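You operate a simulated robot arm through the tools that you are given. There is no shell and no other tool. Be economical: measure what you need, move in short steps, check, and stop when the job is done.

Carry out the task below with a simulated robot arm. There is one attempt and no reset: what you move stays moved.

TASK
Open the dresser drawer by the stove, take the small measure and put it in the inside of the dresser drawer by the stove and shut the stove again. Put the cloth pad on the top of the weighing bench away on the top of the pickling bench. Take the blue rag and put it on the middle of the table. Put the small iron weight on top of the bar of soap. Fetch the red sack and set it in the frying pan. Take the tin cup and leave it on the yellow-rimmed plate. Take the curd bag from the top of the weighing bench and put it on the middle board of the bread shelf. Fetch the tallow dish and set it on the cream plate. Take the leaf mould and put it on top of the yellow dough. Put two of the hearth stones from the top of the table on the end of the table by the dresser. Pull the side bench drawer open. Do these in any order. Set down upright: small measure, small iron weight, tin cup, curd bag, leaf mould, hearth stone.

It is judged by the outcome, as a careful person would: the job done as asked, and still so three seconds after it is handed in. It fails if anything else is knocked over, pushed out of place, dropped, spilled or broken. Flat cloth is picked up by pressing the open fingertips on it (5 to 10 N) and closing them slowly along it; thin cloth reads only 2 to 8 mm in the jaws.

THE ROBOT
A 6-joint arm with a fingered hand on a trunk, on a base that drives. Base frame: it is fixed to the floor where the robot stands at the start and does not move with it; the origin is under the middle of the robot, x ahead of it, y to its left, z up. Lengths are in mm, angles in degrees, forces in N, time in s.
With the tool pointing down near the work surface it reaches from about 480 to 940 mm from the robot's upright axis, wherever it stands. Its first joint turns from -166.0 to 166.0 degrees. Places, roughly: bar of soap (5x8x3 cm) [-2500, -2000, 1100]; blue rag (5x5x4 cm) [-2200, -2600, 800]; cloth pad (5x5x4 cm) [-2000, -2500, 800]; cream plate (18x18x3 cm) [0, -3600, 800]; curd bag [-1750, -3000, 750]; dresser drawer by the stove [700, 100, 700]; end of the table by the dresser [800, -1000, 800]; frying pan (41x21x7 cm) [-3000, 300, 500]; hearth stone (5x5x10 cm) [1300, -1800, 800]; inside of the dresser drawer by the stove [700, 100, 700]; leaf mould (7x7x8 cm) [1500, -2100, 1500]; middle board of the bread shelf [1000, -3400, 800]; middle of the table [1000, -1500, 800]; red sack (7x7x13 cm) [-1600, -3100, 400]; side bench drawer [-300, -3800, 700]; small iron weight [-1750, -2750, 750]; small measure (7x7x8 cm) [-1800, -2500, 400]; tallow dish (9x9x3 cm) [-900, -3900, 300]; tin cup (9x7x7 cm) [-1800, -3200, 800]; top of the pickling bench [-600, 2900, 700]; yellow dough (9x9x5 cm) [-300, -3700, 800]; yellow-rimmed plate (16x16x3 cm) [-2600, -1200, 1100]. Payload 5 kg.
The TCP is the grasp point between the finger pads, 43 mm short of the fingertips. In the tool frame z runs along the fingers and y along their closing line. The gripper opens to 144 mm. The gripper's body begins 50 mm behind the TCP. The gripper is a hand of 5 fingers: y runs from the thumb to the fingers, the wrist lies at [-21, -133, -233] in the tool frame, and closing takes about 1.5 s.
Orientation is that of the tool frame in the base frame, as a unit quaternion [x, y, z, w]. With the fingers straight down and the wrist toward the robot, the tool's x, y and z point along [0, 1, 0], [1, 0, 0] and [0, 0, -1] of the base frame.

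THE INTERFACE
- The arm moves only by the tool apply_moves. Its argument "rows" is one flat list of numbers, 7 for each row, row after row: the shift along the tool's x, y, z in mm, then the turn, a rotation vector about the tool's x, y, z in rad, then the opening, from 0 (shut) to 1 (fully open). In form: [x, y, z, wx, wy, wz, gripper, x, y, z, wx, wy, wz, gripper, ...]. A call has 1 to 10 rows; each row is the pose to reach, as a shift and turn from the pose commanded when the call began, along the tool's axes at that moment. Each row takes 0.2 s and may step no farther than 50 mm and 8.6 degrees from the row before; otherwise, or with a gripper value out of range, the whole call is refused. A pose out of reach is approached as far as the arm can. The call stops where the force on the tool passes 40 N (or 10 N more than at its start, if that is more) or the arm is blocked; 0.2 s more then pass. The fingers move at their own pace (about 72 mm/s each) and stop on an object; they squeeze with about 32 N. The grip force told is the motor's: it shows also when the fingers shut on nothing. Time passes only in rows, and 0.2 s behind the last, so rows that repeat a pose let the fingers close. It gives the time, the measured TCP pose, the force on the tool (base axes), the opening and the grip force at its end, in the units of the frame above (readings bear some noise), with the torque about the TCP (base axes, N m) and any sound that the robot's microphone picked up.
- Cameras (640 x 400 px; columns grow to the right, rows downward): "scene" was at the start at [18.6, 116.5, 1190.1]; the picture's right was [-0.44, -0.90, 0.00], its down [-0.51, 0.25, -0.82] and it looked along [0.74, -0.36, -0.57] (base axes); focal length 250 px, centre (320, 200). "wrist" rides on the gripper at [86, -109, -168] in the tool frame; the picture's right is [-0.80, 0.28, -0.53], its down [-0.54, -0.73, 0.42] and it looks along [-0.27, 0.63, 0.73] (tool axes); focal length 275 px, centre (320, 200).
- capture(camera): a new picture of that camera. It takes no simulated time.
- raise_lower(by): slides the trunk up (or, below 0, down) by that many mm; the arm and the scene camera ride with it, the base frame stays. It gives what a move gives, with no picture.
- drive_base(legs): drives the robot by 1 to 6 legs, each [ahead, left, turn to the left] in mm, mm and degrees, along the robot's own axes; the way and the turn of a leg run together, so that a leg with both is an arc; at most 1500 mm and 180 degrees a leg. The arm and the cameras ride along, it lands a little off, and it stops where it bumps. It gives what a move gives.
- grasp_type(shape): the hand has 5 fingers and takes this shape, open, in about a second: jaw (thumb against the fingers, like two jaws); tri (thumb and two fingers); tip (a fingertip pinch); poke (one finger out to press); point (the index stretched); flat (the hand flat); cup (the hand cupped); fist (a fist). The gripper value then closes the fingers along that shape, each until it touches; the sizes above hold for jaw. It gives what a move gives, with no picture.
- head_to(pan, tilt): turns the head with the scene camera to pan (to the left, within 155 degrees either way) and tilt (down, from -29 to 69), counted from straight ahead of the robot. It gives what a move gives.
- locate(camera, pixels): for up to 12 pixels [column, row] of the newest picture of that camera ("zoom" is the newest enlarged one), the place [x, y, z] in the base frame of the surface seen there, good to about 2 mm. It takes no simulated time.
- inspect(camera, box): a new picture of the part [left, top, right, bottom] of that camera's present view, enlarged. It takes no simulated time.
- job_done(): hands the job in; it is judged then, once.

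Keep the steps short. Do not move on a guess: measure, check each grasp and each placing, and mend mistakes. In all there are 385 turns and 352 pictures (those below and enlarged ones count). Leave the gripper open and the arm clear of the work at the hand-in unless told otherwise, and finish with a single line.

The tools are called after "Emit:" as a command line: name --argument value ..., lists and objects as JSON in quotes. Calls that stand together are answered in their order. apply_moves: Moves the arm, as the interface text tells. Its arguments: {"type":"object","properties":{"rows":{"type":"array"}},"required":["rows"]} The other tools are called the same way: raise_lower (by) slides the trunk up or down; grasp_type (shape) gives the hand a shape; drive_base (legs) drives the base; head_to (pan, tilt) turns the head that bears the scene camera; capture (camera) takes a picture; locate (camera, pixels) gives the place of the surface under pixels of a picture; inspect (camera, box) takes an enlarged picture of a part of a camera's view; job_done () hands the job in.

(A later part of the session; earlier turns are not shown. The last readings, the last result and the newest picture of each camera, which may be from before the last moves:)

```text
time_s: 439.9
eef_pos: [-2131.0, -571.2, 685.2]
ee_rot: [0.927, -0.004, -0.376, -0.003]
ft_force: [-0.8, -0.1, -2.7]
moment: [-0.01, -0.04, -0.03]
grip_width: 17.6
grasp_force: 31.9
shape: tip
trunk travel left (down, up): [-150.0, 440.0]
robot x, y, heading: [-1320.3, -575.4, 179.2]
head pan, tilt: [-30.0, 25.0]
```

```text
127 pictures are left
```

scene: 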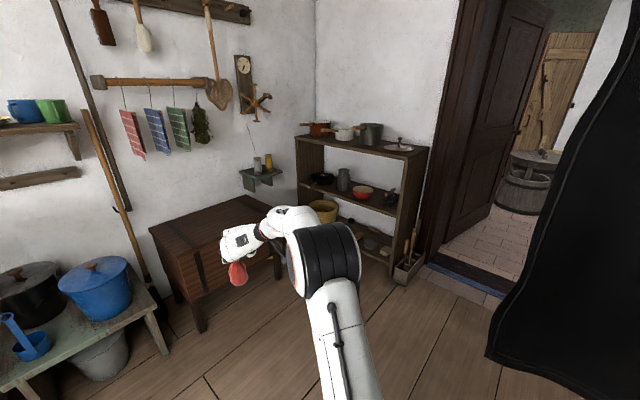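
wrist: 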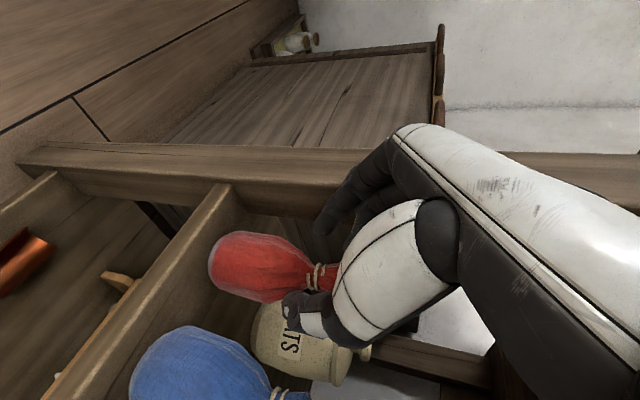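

Emit:
inspect --camera "scene" --box '[280, 110, 440, 290]'

Emit:
locate --camera "zoom" --pixels '[[100, 150], [150, 155], [200, 175], [265, 190], [80, 165], [120, 165], [60, 60], [340, 110], [60, 210], [290, 215], [100, 60], [240, 340]]'

```text
2.22 times, centred on (360, 200) of scene
```

zoom: 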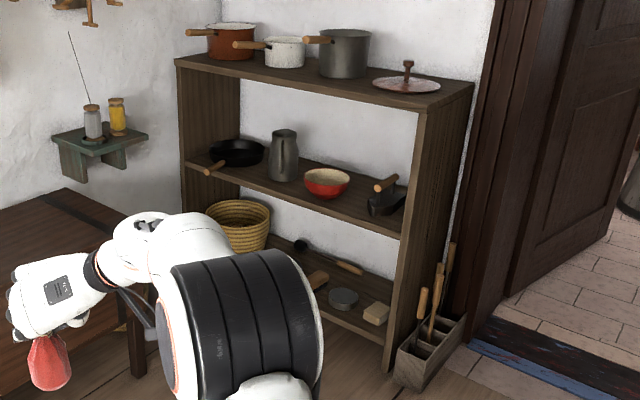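

```text
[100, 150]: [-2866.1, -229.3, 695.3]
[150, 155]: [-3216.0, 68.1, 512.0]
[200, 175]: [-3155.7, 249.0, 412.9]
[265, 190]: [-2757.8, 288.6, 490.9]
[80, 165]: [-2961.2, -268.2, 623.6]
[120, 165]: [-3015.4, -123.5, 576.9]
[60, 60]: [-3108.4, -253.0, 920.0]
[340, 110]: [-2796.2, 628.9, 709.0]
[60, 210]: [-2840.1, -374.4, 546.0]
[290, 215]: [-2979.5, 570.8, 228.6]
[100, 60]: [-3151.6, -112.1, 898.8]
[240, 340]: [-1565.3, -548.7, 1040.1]
```

Emit:
locate --camera "zoom" --pixels '[[237, 155], [250, 150], [222, 150], [240, 143], [213, 169], [190, 165], [284, 170], [327, 190], [400, 235], [180, 65], [415, 105], [260, 160]]'

Emit:
inspect --camera "scene" --box '[300, 150, 400, 230]'

```text
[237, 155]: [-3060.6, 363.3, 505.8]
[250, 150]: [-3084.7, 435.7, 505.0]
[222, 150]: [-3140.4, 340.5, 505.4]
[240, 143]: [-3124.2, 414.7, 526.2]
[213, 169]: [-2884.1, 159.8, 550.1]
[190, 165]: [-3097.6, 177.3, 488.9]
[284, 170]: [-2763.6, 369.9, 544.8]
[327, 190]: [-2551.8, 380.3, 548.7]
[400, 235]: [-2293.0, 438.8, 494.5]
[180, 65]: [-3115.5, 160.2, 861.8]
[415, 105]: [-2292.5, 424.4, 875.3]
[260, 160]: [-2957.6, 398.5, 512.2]
```

```text
5.00 times, centred on (350, 190) of scene
```

zoom: 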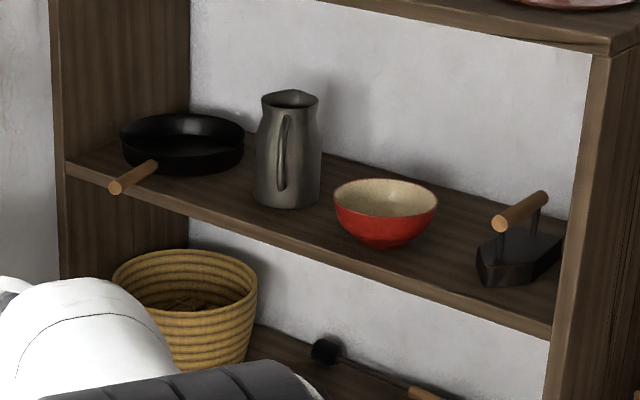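

The pan is deep on the middle board with a board above, so I need a lower wrist posture. I'll set the sack on the chest top first and regrip. Measure the chest top.

Emit:
locate --camera "scene" --pixels '[[155, 232], [200, 250], [215, 200], [260, 195], [190, 225], [230, 205], [205, 330], [283, 275], [240, 225], [170, 240]]'

Emit:
inspect --camera "scene" --box '[140, 180, 300, 340]'

```text
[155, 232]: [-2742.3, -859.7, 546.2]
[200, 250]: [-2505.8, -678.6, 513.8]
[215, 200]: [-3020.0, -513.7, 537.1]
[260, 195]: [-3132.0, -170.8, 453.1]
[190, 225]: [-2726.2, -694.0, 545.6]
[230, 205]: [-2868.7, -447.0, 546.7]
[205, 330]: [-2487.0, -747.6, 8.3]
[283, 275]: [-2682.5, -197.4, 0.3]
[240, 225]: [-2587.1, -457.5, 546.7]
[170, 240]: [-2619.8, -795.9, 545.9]
```

```text
2.50 times, centred on (220, 260) of scene
```

zoom: 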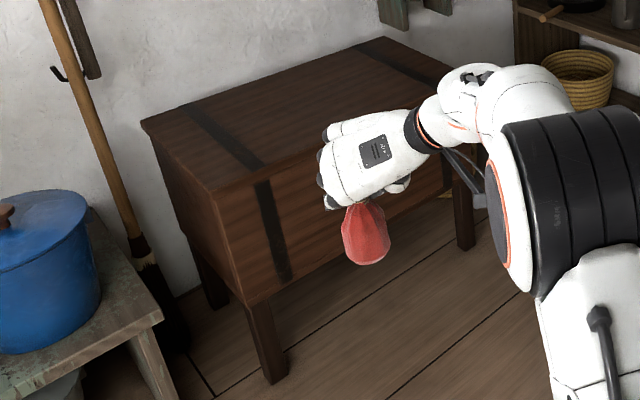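

Chest top z 546. Raise 40 mm, drive so the sack is above the chest's front part, then lower.

Emit:
raise_lower --by 50

Emit:
drive_base --legs '[[505, -121, 0]]'

Emit:
capture --camera "wrist"

Emit:
head_to --pan 0 --tilt 40

Emit:
capture --camera "scene"

```text
time_s: 440.8
eef_pos: [-2129.1, -571.1, 736.0]
ee_rot: [0.928, -0.003, -0.373, -0.004]
ft_force: [-0.3, -0.3, -2.4]
moment: [-0.03, -0.05, 0.0]
grip_width: 17.4
grasp_force: 31.7
shape: tip
trunk travel left (down, up): [-200.0, 390.0]
robot x, y, heading: [-1318.7, -575.7, 179.4]
head pan, tilt: [-30.0, 25.0]
```

```text
time_s: 443.8
eef_pos: [-2626.1, -451.8, 735.7]
ee_rot: [0.927, -0.001, -0.374, -0.001]
ft_force: [-0.6, 0.3, -2.2]
moment: [0.02, -0.02, 0.02]
grip_width: 17.2
grasp_force: 32.6
shape: tip
trunk travel left (down, up): [-200.0, 390.0]
robot x, y, heading: [-1814.3, -450.6, 179.8]
head pan, tilt: [-30.0, 25.0]
```

```text
123 pictures are left
```

wrist: 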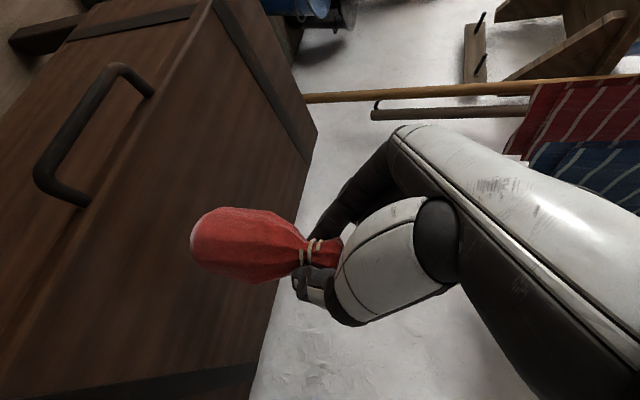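

```text
time_s: 444.8
eef_pos: [-2625.3, -452.6, 735.4]
ee_rot: [0.927, 0.0, -0.375, -0.003]
ft_force: [-0.2, 0.9, -2.3]
moment: [0.02, -0.03, -0.02]
grip_width: 17.4
grasp_force: 32.1
shape: tip
trunk travel left (down, up): [-200.0, 390.0]
robot x, y, heading: [-1819.0, -454.3, 179.5]
head pan, tilt: [0.0, 40.0]
```

```text
122 pictures are left
```

scene: 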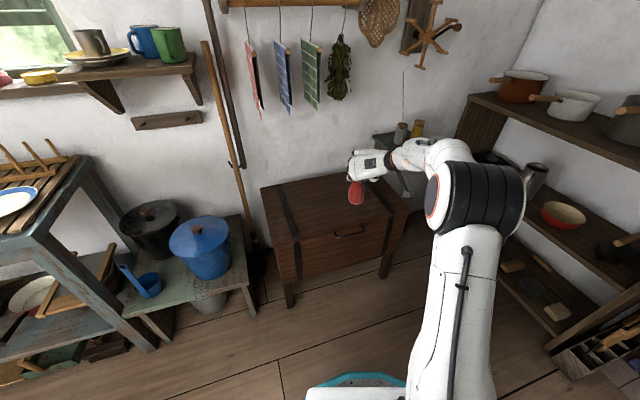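

Lower the sack onto the chest (target TCP z≈675).

Emit:
apply_moves --rows '[-10, 0, 10, 0, 0, 0, 0, -20, 0, 20, 0, 0, 0, 0, -2, 0, 40, 0, 0, 0, 0, 17, 0, 60, 0, 0, 0, 0, 19, 0, 62, 0, 0, 0, 0, 19, 0, 62, 0, 0, 0, 0]'

Emit:
inspect --camera "scene" --box '[260, 120, 440, 260]'

```text
time_s: 446.2
eef_pos: [-2656.3, -452.9, 676.7]
ee_rot: [0.927, -0.001, -0.375, -0.001]
ft_force: [-0.5, 0.6, -2.7]
moment: [-0.02, -0.03, 0.0]
grip_width: 17.7
grasp_force: 31.7
shape: tip
trunk travel left (down, up): [-200.0, 390.0]
robot x, y, heading: [-1819.7, -456.3, 179.8]
head pan, tilt: [0.0, 40.0]
```

```text
2.86 times, centred on (350, 190) of scene
```

zoom: 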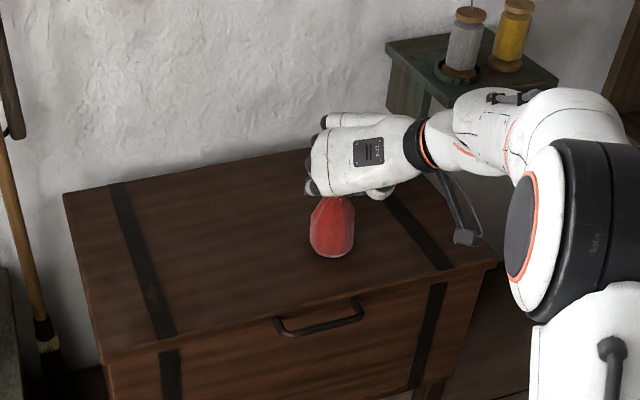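

Nearly down; lower 4 mm more until the weight comes off, then open.

Emit:
apply_moves --rows '[2, 0, 2, 0, 0, 0, 0, 3, 0, 3, 0, 0, 0, 0, 4, 0, 4, 0, 0, 0, 0, 4, 0, 4, 0, 0, 0, 0]'

Emit:
inspect --camera "wrist" --box '[160, 160, 400, 340]'

```text
time_s: 447.2
eef_pos: [-2657.0, -452.2, 672.7]
ee_rot: [0.927, -0.001, -0.375, -0.002]
ft_force: [-1.7, 0.2, 3.5]
moment: [-0.05, 0.14, 0.02]
grip_width: 18.1
grasp_force: 32.2
shape: tip
trunk travel left (down, up): [-200.0, 390.0]
robot x, y, heading: [-1814.3, -453.0, 179.9]
head pan, tilt: [0.0, 40.0]
```

```text
2.22 times, centred on (280, 250) of wrist
```

zoom: 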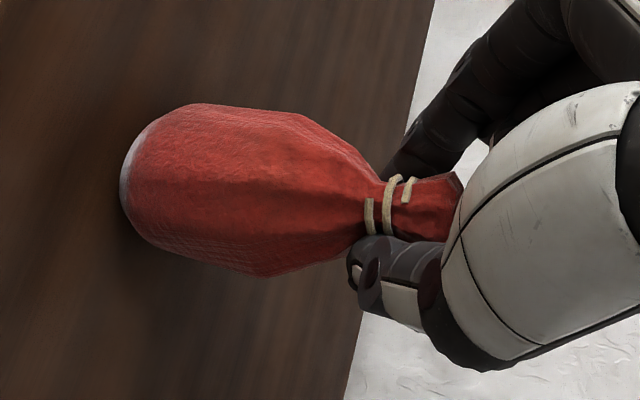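

Standing. Open and retreat along the tool axis.

Emit:
apply_moves --rows '[0, 0, 0, 0, 0, 0, 0.2, 0, 0, 0, 0, 0, 0, 0.4, 0, 0, 0, 0, 0, 0, 0.5, 0, 0, 0, 0, 0, 0, 0.5, 0, 0, -20, 0, 0, 0, 0.5, 0, 0, -50, 0, 0, 0, 0.5, 0, 0, -90, 0, 0, 0, 0.5, 0, 0, -130, 0, 0, 0, 0.5]'

Emit:
capture --camera "scene"

```text
time_s: 449.0
eef_pos: [-2564.6, -452.4, 764.4]
ee_rot: [0.927, -0.001, -0.375, -0.003]
ft_force: [-1.2, -0.1, -0.9]
moment: [-0.02, 0.02, -0.01]
grip_width: 71.8
grasp_force: 0.0
shape: tip
trunk travel left (down, up): [-200.0, 390.0]
robot x, y, heading: [-1812.9, -453.4, 179.4]
head pan, tilt: [0.0, 40.0]
```

```text
119 pictures are left
```

scene: 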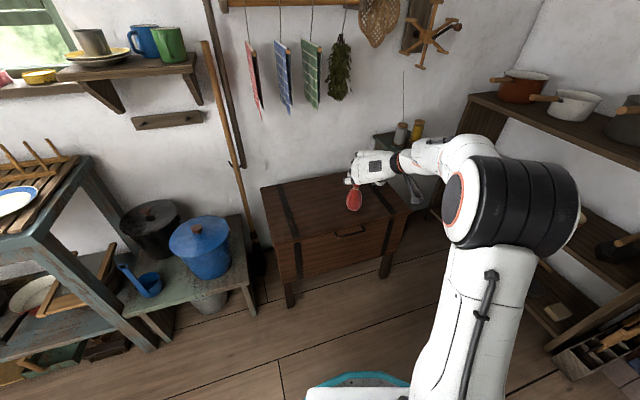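

Sack stands on the chest. Roll the hand to the normal (wrist-toward-robot) orientation with 35° pitch for regripping.

Emit:
apply_moves --rows '[0, 0, 0, 0.012, 0.012, 0.142, 0.4, 0, 0, 0, 0.025, 0.025, 0.285, 0.4, 0, 0, 0, 0.037, 0.037, 0.427, 0.4, 0, 0, 0, 0.05, 0.05, 0.57, 0.4, 0, 0, 0, 0.062, 0.062, 0.712, 0.4, 0, 0, 0, 0.075, 0.075, 0.855, 0.4, 0, 0, 0, 0.087, 0.087, 0.997, 0.4, -6, 0, 15, 0.1, 0.1, 1.14, 0.4, -12, 0, 30, 0.112, 0.112, 1.282, 0.4, -19, 0, 44, 0.125, 0.125, 1.425, 0.4]'

Emit:
capture --camera "wrist"

```text
time_s: 451.2
eef_pos: [-2607.5, -453.2, 747.5]
ee_rot: [0.719, -0.627, -0.23, 0.191]
ft_force: [-0.7, -0.2, -0.4]
moment: [-0.02, -0.01, -0.03]
grip_width: 58.3
grasp_force: 0.0
shape: tip
trunk travel left (down, up): [-200.0, 390.0]
robot x, y, heading: [-1814.1, -453.0, 179.5]
head pan, tilt: [0.0, 40.0]
```

```text
118 pictures are left
```

wrist: 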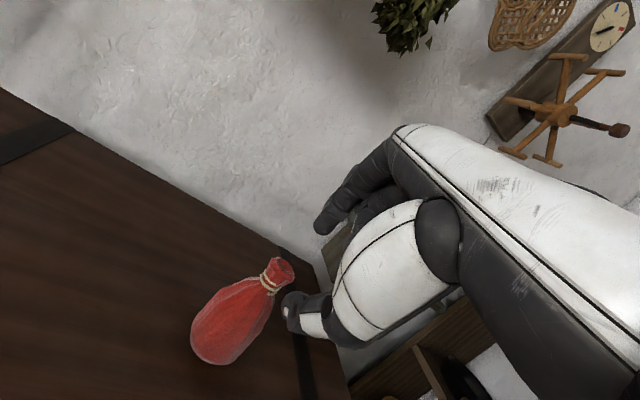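

Emit:
locate --camera "wrist" --pixels '[[269, 281], [276, 272], [284, 264], [262, 278], [276, 288], [230, 320], [215, 350]]'

Emit:
apply_moves --rows '[0, 0, 0, 0.012, 0.012, 0.142, 0.4, 0, 0, 0, 0.012, 0.012, 0.142, 0.4]'

```text
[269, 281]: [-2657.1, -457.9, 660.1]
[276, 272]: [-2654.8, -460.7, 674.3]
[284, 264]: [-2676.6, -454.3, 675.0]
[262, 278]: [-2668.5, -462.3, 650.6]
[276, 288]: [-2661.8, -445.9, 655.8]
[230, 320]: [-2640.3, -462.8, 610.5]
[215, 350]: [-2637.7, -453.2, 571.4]
```

```text
time_s: 451.8
eef_pos: [-2607.8, -452.5, 748.1]
ee_rot: [-0.675, 0.678, 0.208, -0.204]
ft_force: [-0.4, 0.5, -0.6]
moment: [0.0, 0.01, 0.0]
grip_width: 58.5
grasp_force: 0.0
shape: tip
trunk travel left (down, up): [-200.0, 390.0]
robot x, y, heading: [-1816.5, -452.4, 179.6]
head pan, tilt: [0.0, 40.0]
```

Neck at (-2668,-453,657). Open wider and advance 95 mm along the tool, then pinch.

Emit:
apply_moves --rows '[0, 0, 20, 0, 0, 0, 0.55, 0, -1, 45, 0, 0, 0, 0.6, 0, -2, 70, 0, 0, 0, 0.6, 0, -3, 94, 0, 0, 0, 0.6, 0, -3, 94, 0, 0, 0, 0.6]'

Emit:
inspect --camera "wrist" --box '[200, 170, 400, 340]'

```text
time_s: 453.0
eef_pos: [-2659.2, -453.8, 666.4]
ee_rot: [-0.675, 0.677, 0.209, -0.206]
ft_force: [0.5, 0.3, 0.6]
moment: [-0.01, -0.06, 0.02]
grip_width: 86.7
grasp_force: 0.1
shape: tip
trunk travel left (down, up): [-200.0, 390.0]
robot x, y, heading: [-1817.0, -448.8, 179.6]
head pan, tilt: [0.0, 40.0]
```

```text
2.35 times, centred on (300, 255) of wrist
```

zoom: 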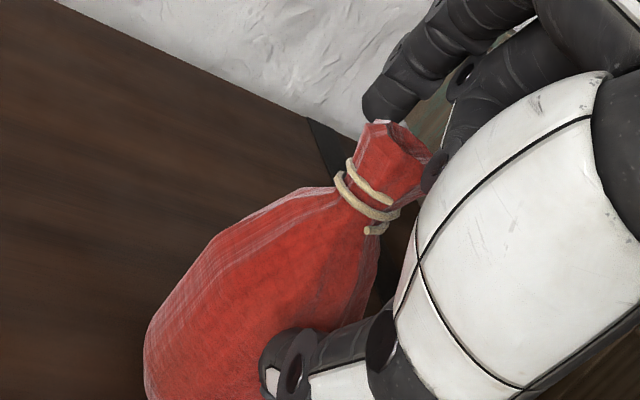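

Go 12 mm deeper so the index gets behind the neck, then pinch and test.

Emit:
apply_moves --rows '[0, 2, 6, 0, 0, 0, 0.6, 0, 3, 12, 0, 0, 0, 0.6, 0, 3, 12, 0, 0, 0, 0.4, 0, 3, 12, 0, 0, 0, 0.2, 0, 3, 12, 0, 0, 0, 0, 0, 3, 12, 0, 0, 0, 0, 0, 3, 12, 0, 0, 0, 0]'

Emit:
inspect --camera "wrist" --box '[200, 170, 400, 340]'

```text
time_s: 454.6
eef_pos: [-2668.0, -451.6, 662.4]
ee_rot: [-0.674, 0.676, 0.211, -0.208]
ft_force: [2.9, 1.1, 24.1]
moment: [-0.06, 0.02, -0.04]
grip_width: 43.6
grasp_force: 32.1
shape: tip
trunk travel left (down, up): [-200.0, 390.0]
robot x, y, heading: [-1814.8, -452.7, 179.3]
head pan, tilt: [0.0, 40.0]
```

```text
2.35 times, centred on (300, 255) of wrist
```

zoom: 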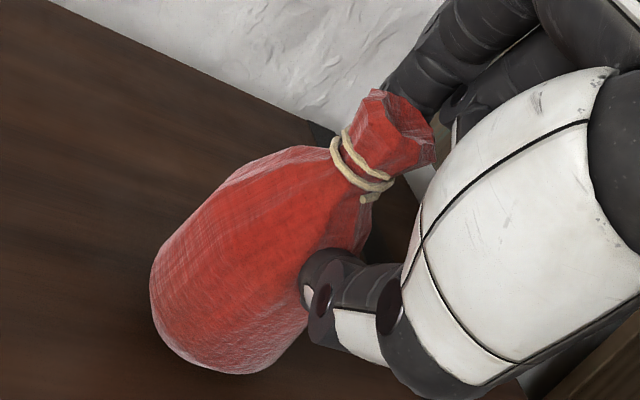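

Gripped at 44 mm across the shoulder. Test-lift.

Emit:
apply_moves --rows '[0, 4, -6, 0, 0, 0, 0, 0, 8, -12, 0, 0, 0, 0, 0, 20, -29, 0, 0, 0, 0, 0, 29, -41, 0, 0, 0, 0, 0, 29, -41, 0, 0, 0, 0]'

Emit:
inspect --camera "wrist" --box '[160, 170, 400, 360]'

Emit:
inspect --camera "scene" --box '[280, 120, 440, 260]'

```text
time_s: 455.8
eef_pos: [-2670.3, -452.8, 708.8]
ee_rot: [-0.675, 0.678, 0.208, -0.204]
ft_force: [0.3, 0.0, 0.4]
moment: [0.01, -0.01, -0.01]
grip_width: 32.9
grasp_force: 31.5
shape: tip
trunk travel left (down, up): [-200.0, 390.0]
robot x, y, heading: [-1815.6, -455.6, 179.5]
head pan, tilt: [0.0, 40.0]
```

```text
2.11 times, centred on (280, 265) of wrist
```

zoom: 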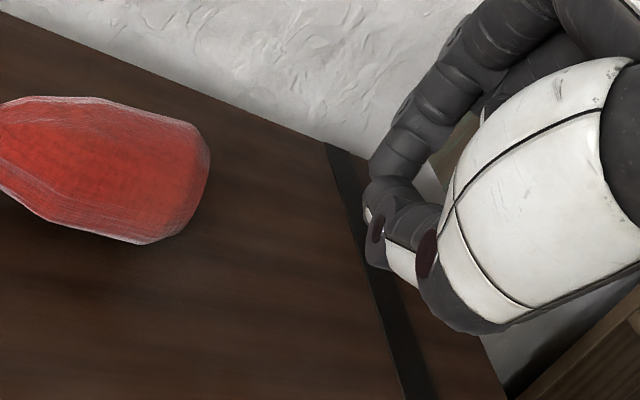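

```text
2.86 times, centred on (360, 190) of scene
```

zoom: 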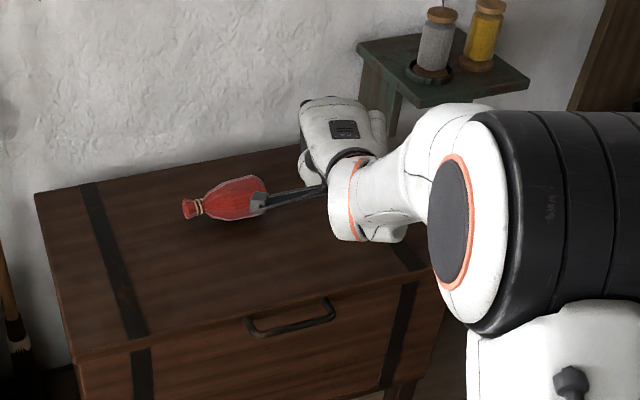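

The sack slipped and now lies on the chest. That's fine: I'll take it lying, with the whole hand across its body. Switch to jaw and view.

Emit:
apply_moves --rows '[0, 10, -20, 0, 0, 0, 0.3, 0, 15, -45, 0, 0, 0, 0.5, 0, 20, -75, 0, 0, 0, 0.6, 0, 0, -100, 0.08, 0, 0, 0.6, 0, -20, -120, 0.17, 0, 0, 0.6]'

Emit:
grasp_type --shape "jaw"

Emit:
capture --camera "wrist"

```text
time_s: 457.0
eef_pos: [-2590.8, -453.7, 796.2]
ee_rot: [-0.689, 0.692, 0.153, -0.153]
ft_force: [-0.1, -0.1, -0.7]
moment: [-0.08, 0.02, -0.05]
grip_width: 86.0
grasp_force: 0.1
shape: tip
out of reach, approached as far as the arm can: row 5
trunk travel left (down, up): [-200.0, 390.0]
robot x, y, heading: [-1815.9, -452.3, 179.6]
head pan, tilt: [0.0, 40.0]
```

```text
time_s: 457.9
eef_pos: [-2590.1, -453.9, 795.2]
ee_rot: [-0.69, 0.69, 0.153, -0.154]
ft_force: [0.4, -0.1, -0.4]
moment: [-0.02, -0.02, 0.02]
grip_width: 144.2
grasp_force: 0.1
shape: jaw
trunk travel left (down, up): [-200.0, 390.0]
robot x, y, heading: [-1820.4, -450.8, 179.7]
head pan, tilt: [0.0, 40.0]
```

```text
113 pictures are left
```

wrist: 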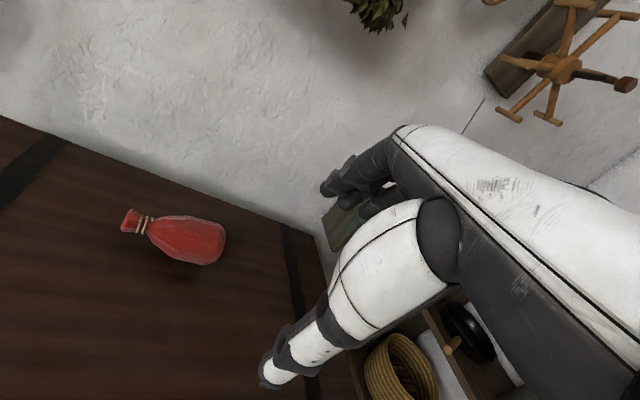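

Emit:
locate --camera "wrist" --pixels '[[190, 240], [170, 220], [210, 225], [195, 262], [223, 240], [145, 225], [128, 218], [180, 235], [205, 245]]'

```text
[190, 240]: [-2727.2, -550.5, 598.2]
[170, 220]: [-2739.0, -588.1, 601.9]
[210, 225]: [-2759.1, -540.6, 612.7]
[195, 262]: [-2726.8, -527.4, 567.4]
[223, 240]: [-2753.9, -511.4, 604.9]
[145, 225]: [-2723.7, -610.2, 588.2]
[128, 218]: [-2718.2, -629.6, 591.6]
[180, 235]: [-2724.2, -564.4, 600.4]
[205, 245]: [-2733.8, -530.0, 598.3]
```

Sack body centre (-2752,-550,580), axis about along y. Drive 130 closer, level the hand and come over it.

Emit:
drive_base --legs '[[130, 0, 0]]'

Emit:
apply_moves --rows '[24, -4, 10, 0.075, 0, -0.06, 0.75, 48, -9, 40, 0.15, 0, -0.125, 0.75, 72, -14, 75, 0.225, 0, -0.19, 0.75, 96, -18, 105, 0.3, 0, -0.25, 0.75, 96, -18, 105, 0.3, 0, -0.25, 0.75]'

Emit:
capture --camera "wrist"

```text
time_s: 459.1
eef_pos: [-2721.8, -453.8, 795.7]
ee_rot: [0.691, -0.69, -0.154, 0.153]
ft_force: [0.4, 0.7, 0.0]
moment: [0.04, -0.01, 0.02]
grip_width: 143.9
grasp_force: 0.0
shape: jaw
trunk travel left (down, up): [-200.0, 390.0]
robot x, y, heading: [-1948.8, -451.2, 179.7]
head pan, tilt: [0.0, 40.0]
```

```text
time_s: 460.4
eef_pos: [-2749.2, -552.7, 691.1]
ee_rot: [0.787, -0.613, -0.066, 0.03]
ft_force: [0.7, 0.1, 0.3]
moment: [0.02, 0.0, -0.01]
grip_width: 108.1
grasp_force: 0.1
shape: jaw
out of reach, approached as far as the arm can: row 1
trunk travel left (down, up): [-200.0, 390.0]
robot x, y, heading: [-1946.7, -451.7, 179.8]
head pan, tilt: [0.0, 40.0]
```

```text
112 pictures are left
```

wrist: 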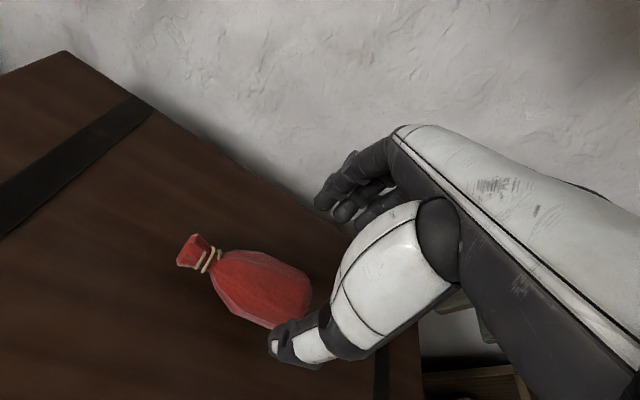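

Sack body is below the hand. Descend to z≈598 and close.

Emit:
apply_moves --rows '[0, 0, 30, 0, 0, 0, 0.75, 0, 0, 60, 0, 0, 0, 0.75, 0, 0, 85, 0, 0, 0, 0.75, 0, 0, 93, 0, 0, 0, 0.7, 0, 0, 93, 0, 0, 0, 0.5, 0, 0, 93, 0, 0, 0, 0.3, 0, 0, 93, 0, 0, 0, 0.2, 0, 0, 93, 0, 0, 0, 0.2]'

Emit:
capture --camera "wrist"

```text
time_s: 462.1
eef_pos: [-2762.3, -548.2, 599.8]
ee_rot: [0.786, -0.614, -0.066, 0.027]
ft_force: [-0.8, 0.3, -0.4]
moment: [0.05, 0.01, -0.02]
grip_width: 57.0
grasp_force: 31.9
shape: jaw
trunk travel left (down, up): [-200.0, 390.0]
robot x, y, heading: [-1947.0, -454.8, 179.6]
head pan, tilt: [0.0, 40.0]
```

```text
111 pictures are left
```

wrist: 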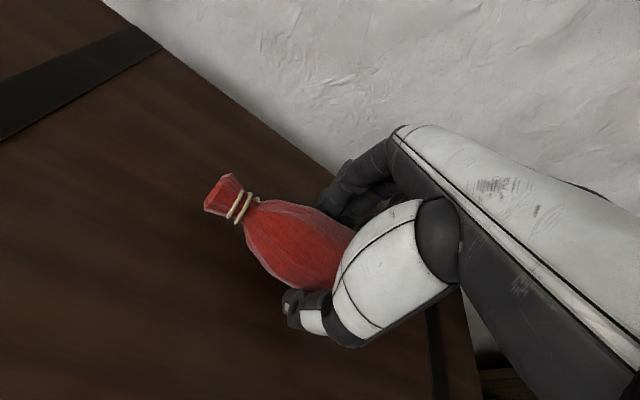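

Gripped at 57 mm. Lift and check.

Emit:
apply_moves --rows '[0, 0, -15, 0, 0, 0, 0.15, 0, 0, -40, 0, 0, 0, 0.15, 0, -10, -75, 0, 0, 0, 0.15, 0, -25, -100, 0, 0, 0, 0.15]'

Emit:
inspect --camera "wrist" --box '[180, 150, 420, 350]'

```text
time_s: 463.1
eef_pos: [-2725.2, -545.3, 695.5]
ee_rot: [0.786, -0.614, -0.066, 0.028]
ft_force: [0.5, -0.3, -3.6]
moment: [0.02, 0.01, -0.01]
grip_width: 56.9
grasp_force: 31.7
shape: jaw
trunk travel left (down, up): [-200.0, 390.0]
robot x, y, heading: [-1951.2, -452.1, 179.7]
head pan, tilt: [0.0, 40.0]
```

```text
2.00 times, centred on (300, 250) of wrist
```

zoom: 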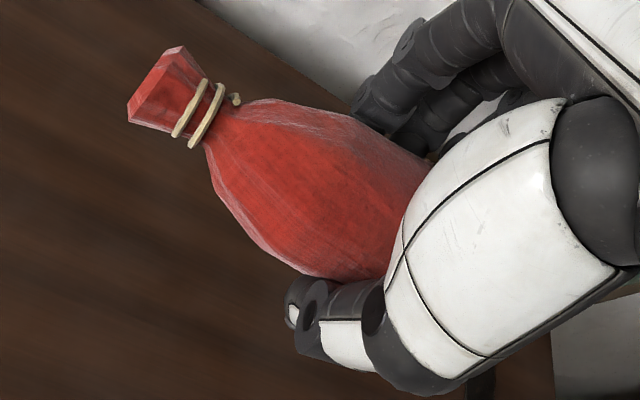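

Firmly held. Back off, turn toward the pan shelf, lower and pitch the hand to keep the wrist low.

Emit:
drive_base --legs '[[-180, -60, 0], [0, 0, -37.5]]'

Emit:
apply_moves --rows '[0, 0, 0, -0.13, 0, 0, 0.15, 0, 0, 0, -0.26, 0, 0, 0.15, 0, 0, 0, -0.38, 0, 0, 0.15, 0, 0, 0, -0.38, 0, 0, 0.15]'

Emit:
raise_lower --by -75

Emit:
head_to --pan 5 --tilt 30

Emit:
capture --camera "scene"

```text
time_s: 466.5
eef_pos: [-2440.7, 6.3, 695.7]
ee_rot: [-0.548, 0.833, 0.073, -0.005]
ft_force: [-0.2, 0.5, -2.4]
moment: [0.04, -0.04, -0.02]
grip_width: 57.2
grasp_force: 32.7
shape: jaw
trunk travel left (down, up): [-200.0, 390.0]
robot x, y, heading: [-1766.1, -395.4, 142.4]
head pan, tilt: [0.0, 40.0]
```

```text
time_s: 467.5
eef_pos: [-2439.5, -20.9, 681.3]
ee_rot: [-0.637, 0.746, 0.19, -0.044]
ft_force: [-1.5, 4.0, 2.9]
moment: [-0.07, -0.19, 0.04]
grip_width: 56.9
grasp_force: 31.7
shape: jaw
out of reach, approached as far as the arm can: row 1, 2, 3, 4
trunk travel left (down, up): [-200.0, 390.0]
robot x, y, heading: [-1767.9, -391.5, 142.4]
head pan, tilt: [0.0, 40.0]
```

```text
time_s: 468.6
eef_pos: [-2448.4, -12.4, 618.9]
ee_rot: [-0.562, 0.802, 0.176, -0.105]
ft_force: [-0.1, 0.0, -2.5]
moment: [0.05, -0.05, 0.01]
grip_width: 57.1
grasp_force: 32.1
shape: jaw
trunk travel left (down, up): [-125.0, 465.0]
robot x, y, heading: [-1768.0, -396.3, 142.3]
head pan, tilt: [0.0, 40.0]
```

```text
time_s: 469.3
eef_pos: [-2448.6, -11.6, 617.5]
ee_rot: [-0.562, 0.801, 0.176, -0.105]
ft_force: [0.0, 1.2, -3.0]
moment: [0.04, -0.06, 0.0]
grip_width: 57.1
grasp_force: 31.5
shape: jaw
trunk travel left (down, up): [-125.0, 465.0]
robot x, y, heading: [-1768.7, -396.7, 142.1]
head pan, tilt: [5.0, 30.0]
```

```text
109 pictures are left
```

scene: 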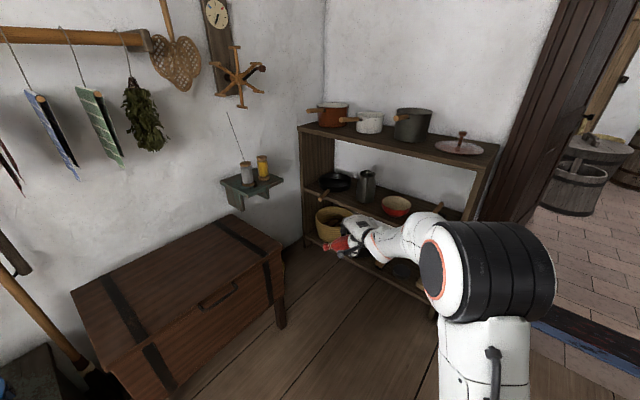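

Measure the pan more exactly.

Emit:
inspect --camera "scene" --box '[290, 110, 450, 250]'

Emit:
locate --camera "zoom" --pixels '[[185, 185], [130, 190], [240, 190], [185, 172], [185, 208], [160, 178], [215, 178], [127, 220], [70, 210], [308, 185], [200, 85], [60, 80]]'

```text
2.86 times, centred on (370, 180) of scene
```

zoom: 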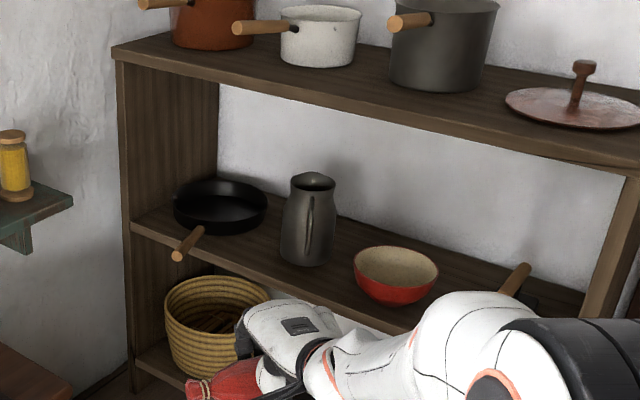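

```text
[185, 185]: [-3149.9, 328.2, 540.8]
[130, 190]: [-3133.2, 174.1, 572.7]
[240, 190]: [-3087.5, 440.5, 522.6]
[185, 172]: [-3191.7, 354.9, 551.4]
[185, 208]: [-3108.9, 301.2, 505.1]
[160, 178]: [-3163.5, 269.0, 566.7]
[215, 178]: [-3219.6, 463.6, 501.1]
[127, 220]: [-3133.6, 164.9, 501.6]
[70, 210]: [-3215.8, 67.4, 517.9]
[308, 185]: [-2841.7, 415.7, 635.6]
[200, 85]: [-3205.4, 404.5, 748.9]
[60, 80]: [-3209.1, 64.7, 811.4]
```

Emit:
locate --camera "zoom" --pixels '[[176, 200], [265, 200], [220, 222], [222, 180], [195, 186], [220, 206], [205, 222], [245, 222], [178, 257], [195, 236], [130, 60], [135, 225]]'

```text
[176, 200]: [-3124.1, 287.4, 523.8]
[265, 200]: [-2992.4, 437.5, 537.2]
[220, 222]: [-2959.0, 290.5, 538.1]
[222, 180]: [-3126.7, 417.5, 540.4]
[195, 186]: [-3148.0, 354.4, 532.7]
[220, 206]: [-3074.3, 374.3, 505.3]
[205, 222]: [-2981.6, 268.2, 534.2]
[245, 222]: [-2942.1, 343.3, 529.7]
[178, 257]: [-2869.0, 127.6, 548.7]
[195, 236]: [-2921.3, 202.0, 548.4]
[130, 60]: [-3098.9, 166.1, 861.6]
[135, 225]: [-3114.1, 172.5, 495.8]
```

Pan centre (-3048,348), rim radius ~105, rim z 540. Drive toward it in two steps.

Emit:
drive_base --legs '[[560, 50, 0]]'

Emit:
capture --camera "scene"

Emit:
capture --camera "wrist"

```text
time_s: 472.5
eef_pos: [-2918.1, 287.1, 618.3]
ee_rot: [-0.561, 0.802, 0.177, -0.106]
ft_force: [-1.0, -0.3, -2.7]
moment: [0.05, -0.04, 0.0]
grip_width: 56.9
grasp_force: 32.1
shape: jaw
trunk travel left (down, up): [-125.0, 465.0]
robot x, y, heading: [-2237.0, -93.7, 142.3]
head pan, tilt: [5.0, 30.0]
```

```text
107 pictures are left
```

scene: 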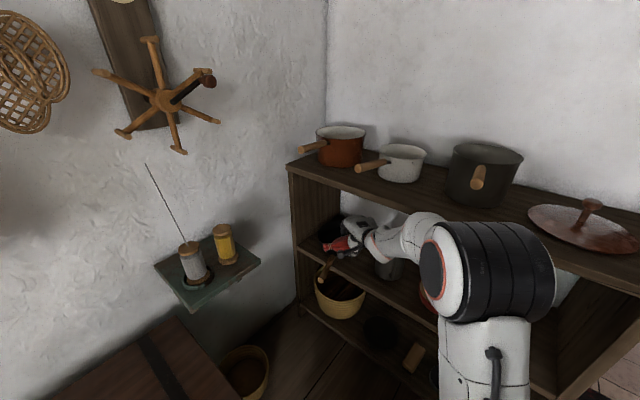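

```text
106 pictures are left
```

wrist: 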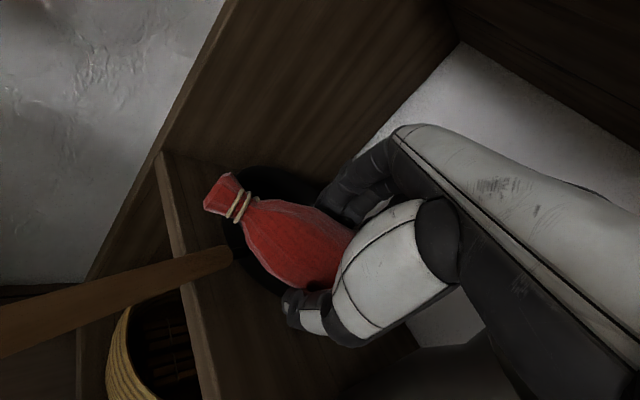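

Continue 138 mm, lowering by 12 mm for head room.

Emit:
raise_lower --by -10

Emit:
drive_base --legs '[[138, 9, 0]]'

Emit:
capture --camera "wrist"

Emit:
inspect --camera "scene" --box '[270, 150, 430, 290]'

```text
time_s: 473.1
eef_pos: [-2919.3, 288.0, 608.6]
ee_rot: [-0.562, 0.801, 0.176, -0.106]
ft_force: [0.1, 0.8, -2.7]
moment: [0.02, -0.06, -0.01]
grip_width: 57.2
grasp_force: 31.6
shape: jaw
trunk travel left (down, up): [-115.0, 475.0]
robot x, y, heading: [-2235.7, -91.3, 142.2]
head pan, tilt: [5.0, 30.0]
```

```text
time_s: 474.4
eef_pos: [-3014.4, 343.7, 594.0]
ee_rot: [-0.566, 0.801, 0.164, -0.102]
ft_force: [0.9, 0.6, -2.5]
moment: [0.0, -0.02, -0.03]
grip_width: 56.9
grasp_force: 31.7
shape: jaw
trunk travel left (down, up): [-115.0, 475.0]
robot x, y, heading: [-2335.0, -23.5, 142.4]
head pan, tilt: [5.0, 30.0]
stopped in leg 1: the robot was blocked; the commanded pose is now the measured one
```

```text
105 pictures are left
```

wrist: 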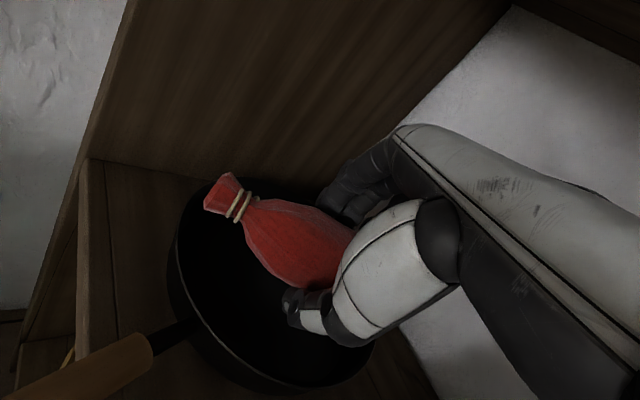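

```text
2.86 times, centred on (350, 220) of scene
```

zoom: 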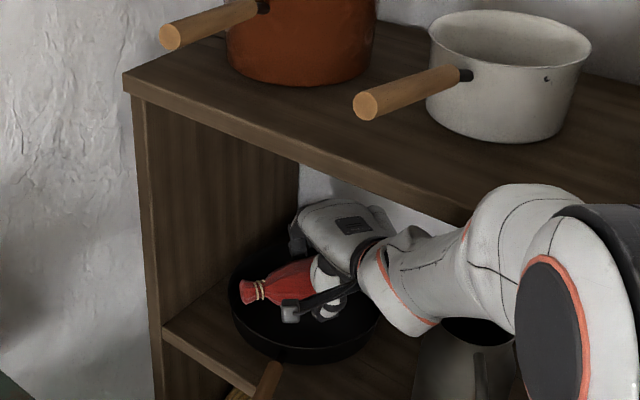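

The forearm brushed the top board; the sack is already above the pan. Lower by trunk 25 mm, then shift 18 mm right.

Emit:
raise_lower --by -22

Emit:
apply_moves --rows '[-9, 3, 2, 0, 0, 0, 0.15, -18, 6, 4, 0, 0, 0, 0.15, -18, 6, 8, 0, 0, 0, 0.15, -18, 6, 8, 0, 0, 0, 0.15]'

Emit:
capture --camera "wrist"

```text
time_s: 475.1
eef_pos: [-3014.8, 345.0, 573.0]
ee_rot: [-0.566, 0.802, 0.164, -0.101]
ft_force: [0.3, -0.6, -1.4]
moment: [0.05, -0.02, -0.04]
grip_width: 56.9
grasp_force: 32.2
shape: jaw
trunk travel left (down, up): [-93.0, 497.0]
robot x, y, heading: [-2337.1, -21.0, 142.4]
head pan, tilt: [5.0, 30.0]
```

```text
time_s: 476.1
eef_pos: [-3016.5, 363.9, 567.8]
ee_rot: [-0.566, 0.801, 0.164, -0.102]
ft_force: [0.5, -0.5, -1.5]
moment: [0.06, 0.0, -0.02]
grip_width: 57.2
grasp_force: 32.0
shape: jaw
trunk travel left (down, up): [-93.0, 497.0]
robot x, y, heading: [-2338.5, -21.5, 142.7]
head pan, tilt: [5.0, 30.0]
```

```text
103 pictures are left
```

wrist: 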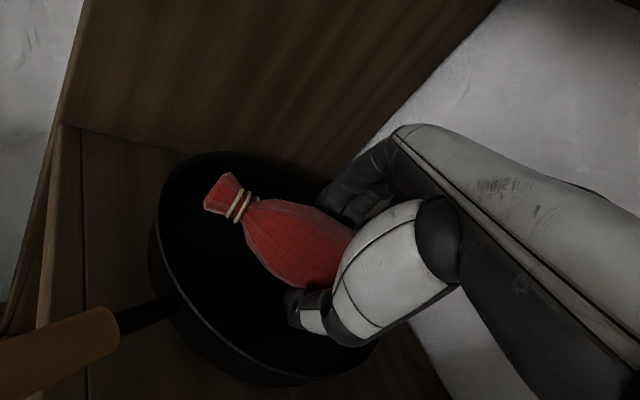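

Well inside the pan. Lower gently until contact.

Emit:
apply_moves --rows '[0, -1.5, 4, 0, 0, 0, 0.15, 0, -3, 8, 0, 0, 0, 0.15, 0, -4, 11, 0, 0, 0, 0.15, 0, -5, 13, 0, 0, 0, 0.15, 0, -5, 13, 0, 0, 0, 0.15]'

```text
time_s: 477.3
eef_pos: [-3017.7, 364.9, 558.5]
ee_rot: [-0.565, 0.801, 0.168, -0.103]
ft_force: [6.6, -0.5, 29.8]
moment: [-0.38, -0.87, 0.02]
grip_width: 60.3
grasp_force: 32.6
shape: jaw
trunk travel left (down, up): [-93.0, 497.0]
robot x, y, heading: [-2340.8, -26.1, 142.5]
head pan, tilt: [5.0, 30.0]
```

Contact. Ease up 4 mm and open.

Emit:
apply_moves --rows '[0, 1, -4, 0, 0, 0, 0.2, 0, 1, -4, 0, 0, 0, 0.4, 0, 1, -4, 0, 0, 0, 0.5, 0, 1, -4, 0, 0, 0, 0.58, 0, 1, -4, 0, 0, 0, 0.6]'

Emit:
capture --camera "wrist"

```text
time_s: 478.5
eef_pos: [-3015.3, 365.3, 558.8]
ee_rot: [-0.565, 0.802, 0.166, -0.103]
ft_force: [-2.2, 0.1, 18.1]
moment: [-0.22, -0.14, 0.03]
grip_width: 76.4
grasp_force: 0.0
shape: jaw
trunk travel left (down, up): [-93.0, 497.0]
robot x, y, heading: [-2336.8, -25.2, 142.6]
head pan, tilt: [5.0, 30.0]
```

```text
102 pictures are left
```

wrist: 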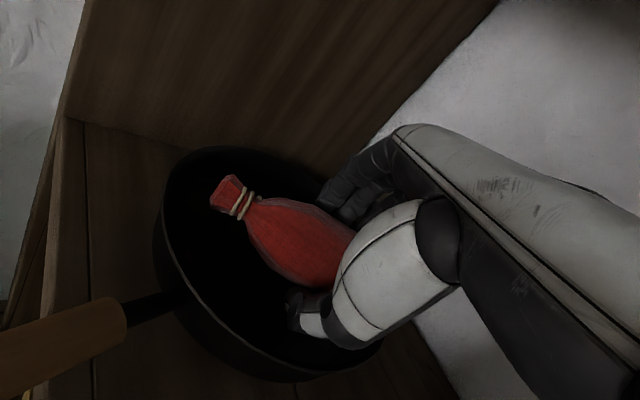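

Released. Open wide and rise ~45 mm, then back out.

Emit:
apply_moves --rows '[0, 3, -8, 0, 0, 0, 0.75, 0, 7, -18, 0, 0, 0, 0.9, 0, 11, -28, 0, 0, 0, 1, 0, 15, -38, 0, 0, 0, 1, 0, 16, -44, 0, 0, 0, 1]'

Emit:
capture --camera "wrist"

```text
time_s: 479.9
eef_pos: [-3006.2, 350.9, 577.9]
ee_rot: [-0.568, 0.805, 0.141, -0.094]
ft_force: [-3.2, 0.9, 0.6]
moment: [0.0, 0.1, -0.05]
grip_width: 139.6
grasp_force: 0.1
shape: jaw
trunk travel left (down, up): [-93.0, 497.0]
robot x, y, heading: [-2335.9, -25.2, 142.5]
head pan, tilt: [5.0, 30.0]
stopped in row 5: the arm was blocked; the commanded pose is now the measured one
```

```text
101 pictures are left
```

wrist: 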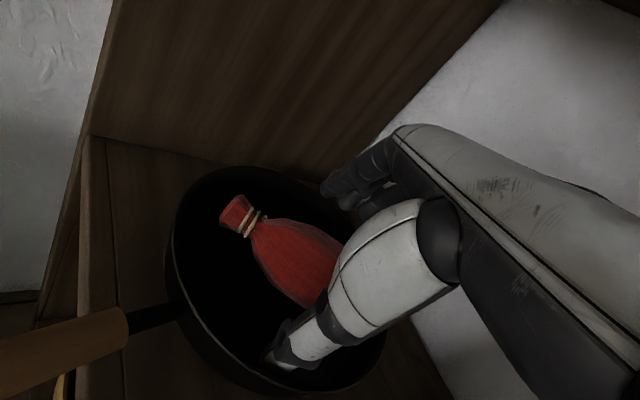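

Forearm touches the board above. Move back ~22 mm (there is slack behind the sack) and rise again.

Emit:
apply_moves --rows '[0, -10, 3, 0, 0, 0, 1, 0, -20, 6, 0, 0, 0, 1, 0, -17, -2, 0, 0, 0, 1, 0, -14, -11, 0, 0, 0, 1, 0, -11, -20, 0, 0, 0, 1]'

Emit:
capture --camera "wrist"

```text
time_s: 481.1
eef_pos: [-2990.1, 347.9, 592.1]
ee_rot: [-0.567, 0.806, 0.144, -0.094]
ft_force: [-3.2, -0.9, -0.2]
moment: [0.03, 0.19, -0.02]
grip_width: 139.6
grasp_force: 0.1
shape: jaw
trunk travel left (down, up): [-93.0, 497.0]
robot x, y, heading: [-2337.4, -24.1, 142.7]
head pan, tilt: [5.0, 30.0]
```

```text
100 pictures are left
```

wrist: 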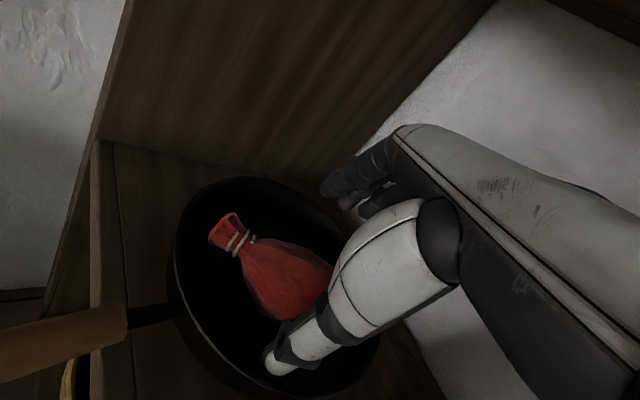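

Again: rise a little more with slight back motion.

Emit:
apply_moves --rows '[0, 2, -6, 0, 0, 0, 1, 0, 4, -12, 0, 0, 0, 1, 0, 0, -18, 0, 0, 0, 1, 0, 2, -25, 0, 0, 0, 1]'

Emit:
capture --camera "wrist"

```text
time_s: 482.3
eef_pos: [-2975.6, 335.1, 594.4]
ee_rot: [-0.57, 0.808, 0.123, -0.088]
ft_force: [-2.3, 0.1, 0.8]
moment: [0.04, 0.15, -0.06]
grip_width: 139.7
grasp_force: 0.1
shape: jaw
trunk travel left (down, up): [-93.0, 497.0]
robot x, y, heading: [-2338.3, -27.5, 142.5]
head pan, tilt: [5.0, 30.0]
stopped in row 4: the arm was blocked; the commanded pose is now the measured one
```

```text
99 pictures are left
```

wrist: 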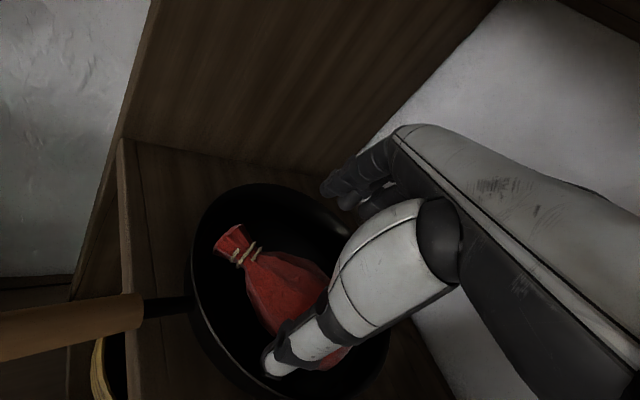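

Fingertips are now at the sack's top height. Ease straight back and watch the sack.

Emit:
drive_base --legs '[[-60, 0, 0]]'

Emit:
capture --camera "wrist"

```text
time_s: 483.2
eef_pos: [-2930.4, 301.0, 600.5]
ee_rot: [-0.57, 0.806, 0.13, -0.091]
ft_force: [-3.6, 2.0, 21.1]
moment: [-0.48, -1.19, 0.04]
grip_width: 139.9
grasp_force: 0.1
shape: jaw
trunk travel left (down, up): [-93.0, 497.0]
robot x, y, heading: [-2289.9, -62.2, 142.6]
head pan, tilt: [5.0, 30.0]
```

```text
98 pictures are left
```

wrist: 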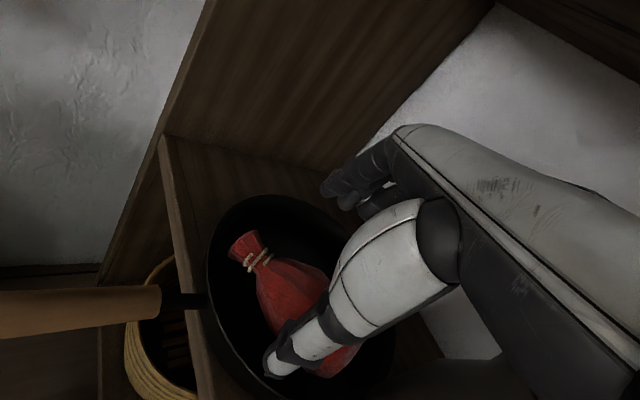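

21 N upward – something bears. Raise the trunk 35 mm to relieve.

Emit:
raise_lower --by 35

Emit:
capture --camera "wrist"

```text
time_s: 484.0
eef_pos: [-2930.2, 301.6, 636.4]
ee_rot: [-0.569, 0.807, 0.13, -0.091]
ft_force: [-0.7, -0.4, -1.1]
moment: [0.02, 0.0, -0.02]
grip_width: 143.6
grasp_force: 0.0
shape: jaw
trunk travel left (down, up): [-128.0, 462.0]
robot x, y, heading: [-2293.9, -64.7, 142.5]
head pan, tilt: [5.0, 30.0]
```

```text
97 pictures are left
```

wrist: 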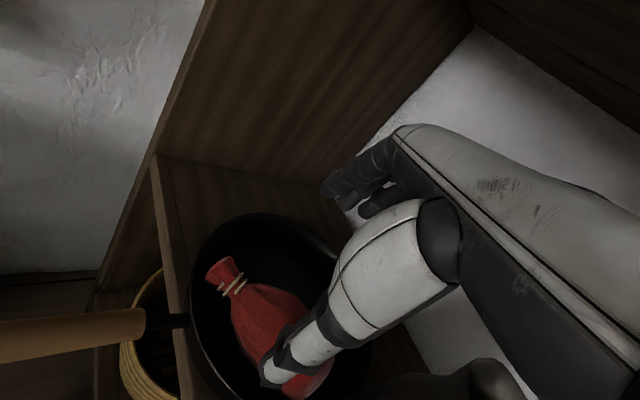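

Free now. Back out fully and check the pan.

Emit:
drive_base --legs '[[-350, 0, 0]]'

Emit:
head_to --pan 10 --tilt 30

Emit:
inspect --camera "scene" --box '[240, 110, 440, 260]'

```text
time_s: 486.3
eef_pos: [-2648.2, 84.9, 635.0]
ee_rot: [-0.569, 0.807, 0.131, -0.09]
ft_force: [0.2, 0.6, 0.0]
moment: [0.03, 0.0, 0.02]
grip_width: 143.9
grasp_force: 0.1
shape: jaw
trunk travel left (down, up): [-128.0, 462.0]
robot x, y, heading: [-2007.5, -281.0, 142.5]
head pan, tilt: [5.0, 30.0]
```

```text
time_s: 487.0
eef_pos: [-2647.4, 83.8, 634.9]
ee_rot: [-0.569, 0.807, 0.129, -0.09]
ft_force: [0.3, -0.4, -0.7]
moment: [0.03, -0.02, 0.02]
grip_width: 143.3
grasp_force: 0.0
shape: jaw
trunk travel left (down, up): [-128.0, 462.0]
robot x, y, heading: [-2006.5, -278.6, 142.6]
head pan, tilt: [10.0, 30.0]
```

```text
2.67 times, centred on (340, 185) of scene
```

zoom: 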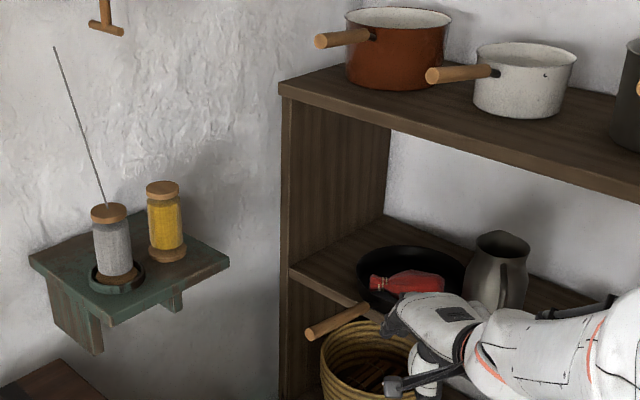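

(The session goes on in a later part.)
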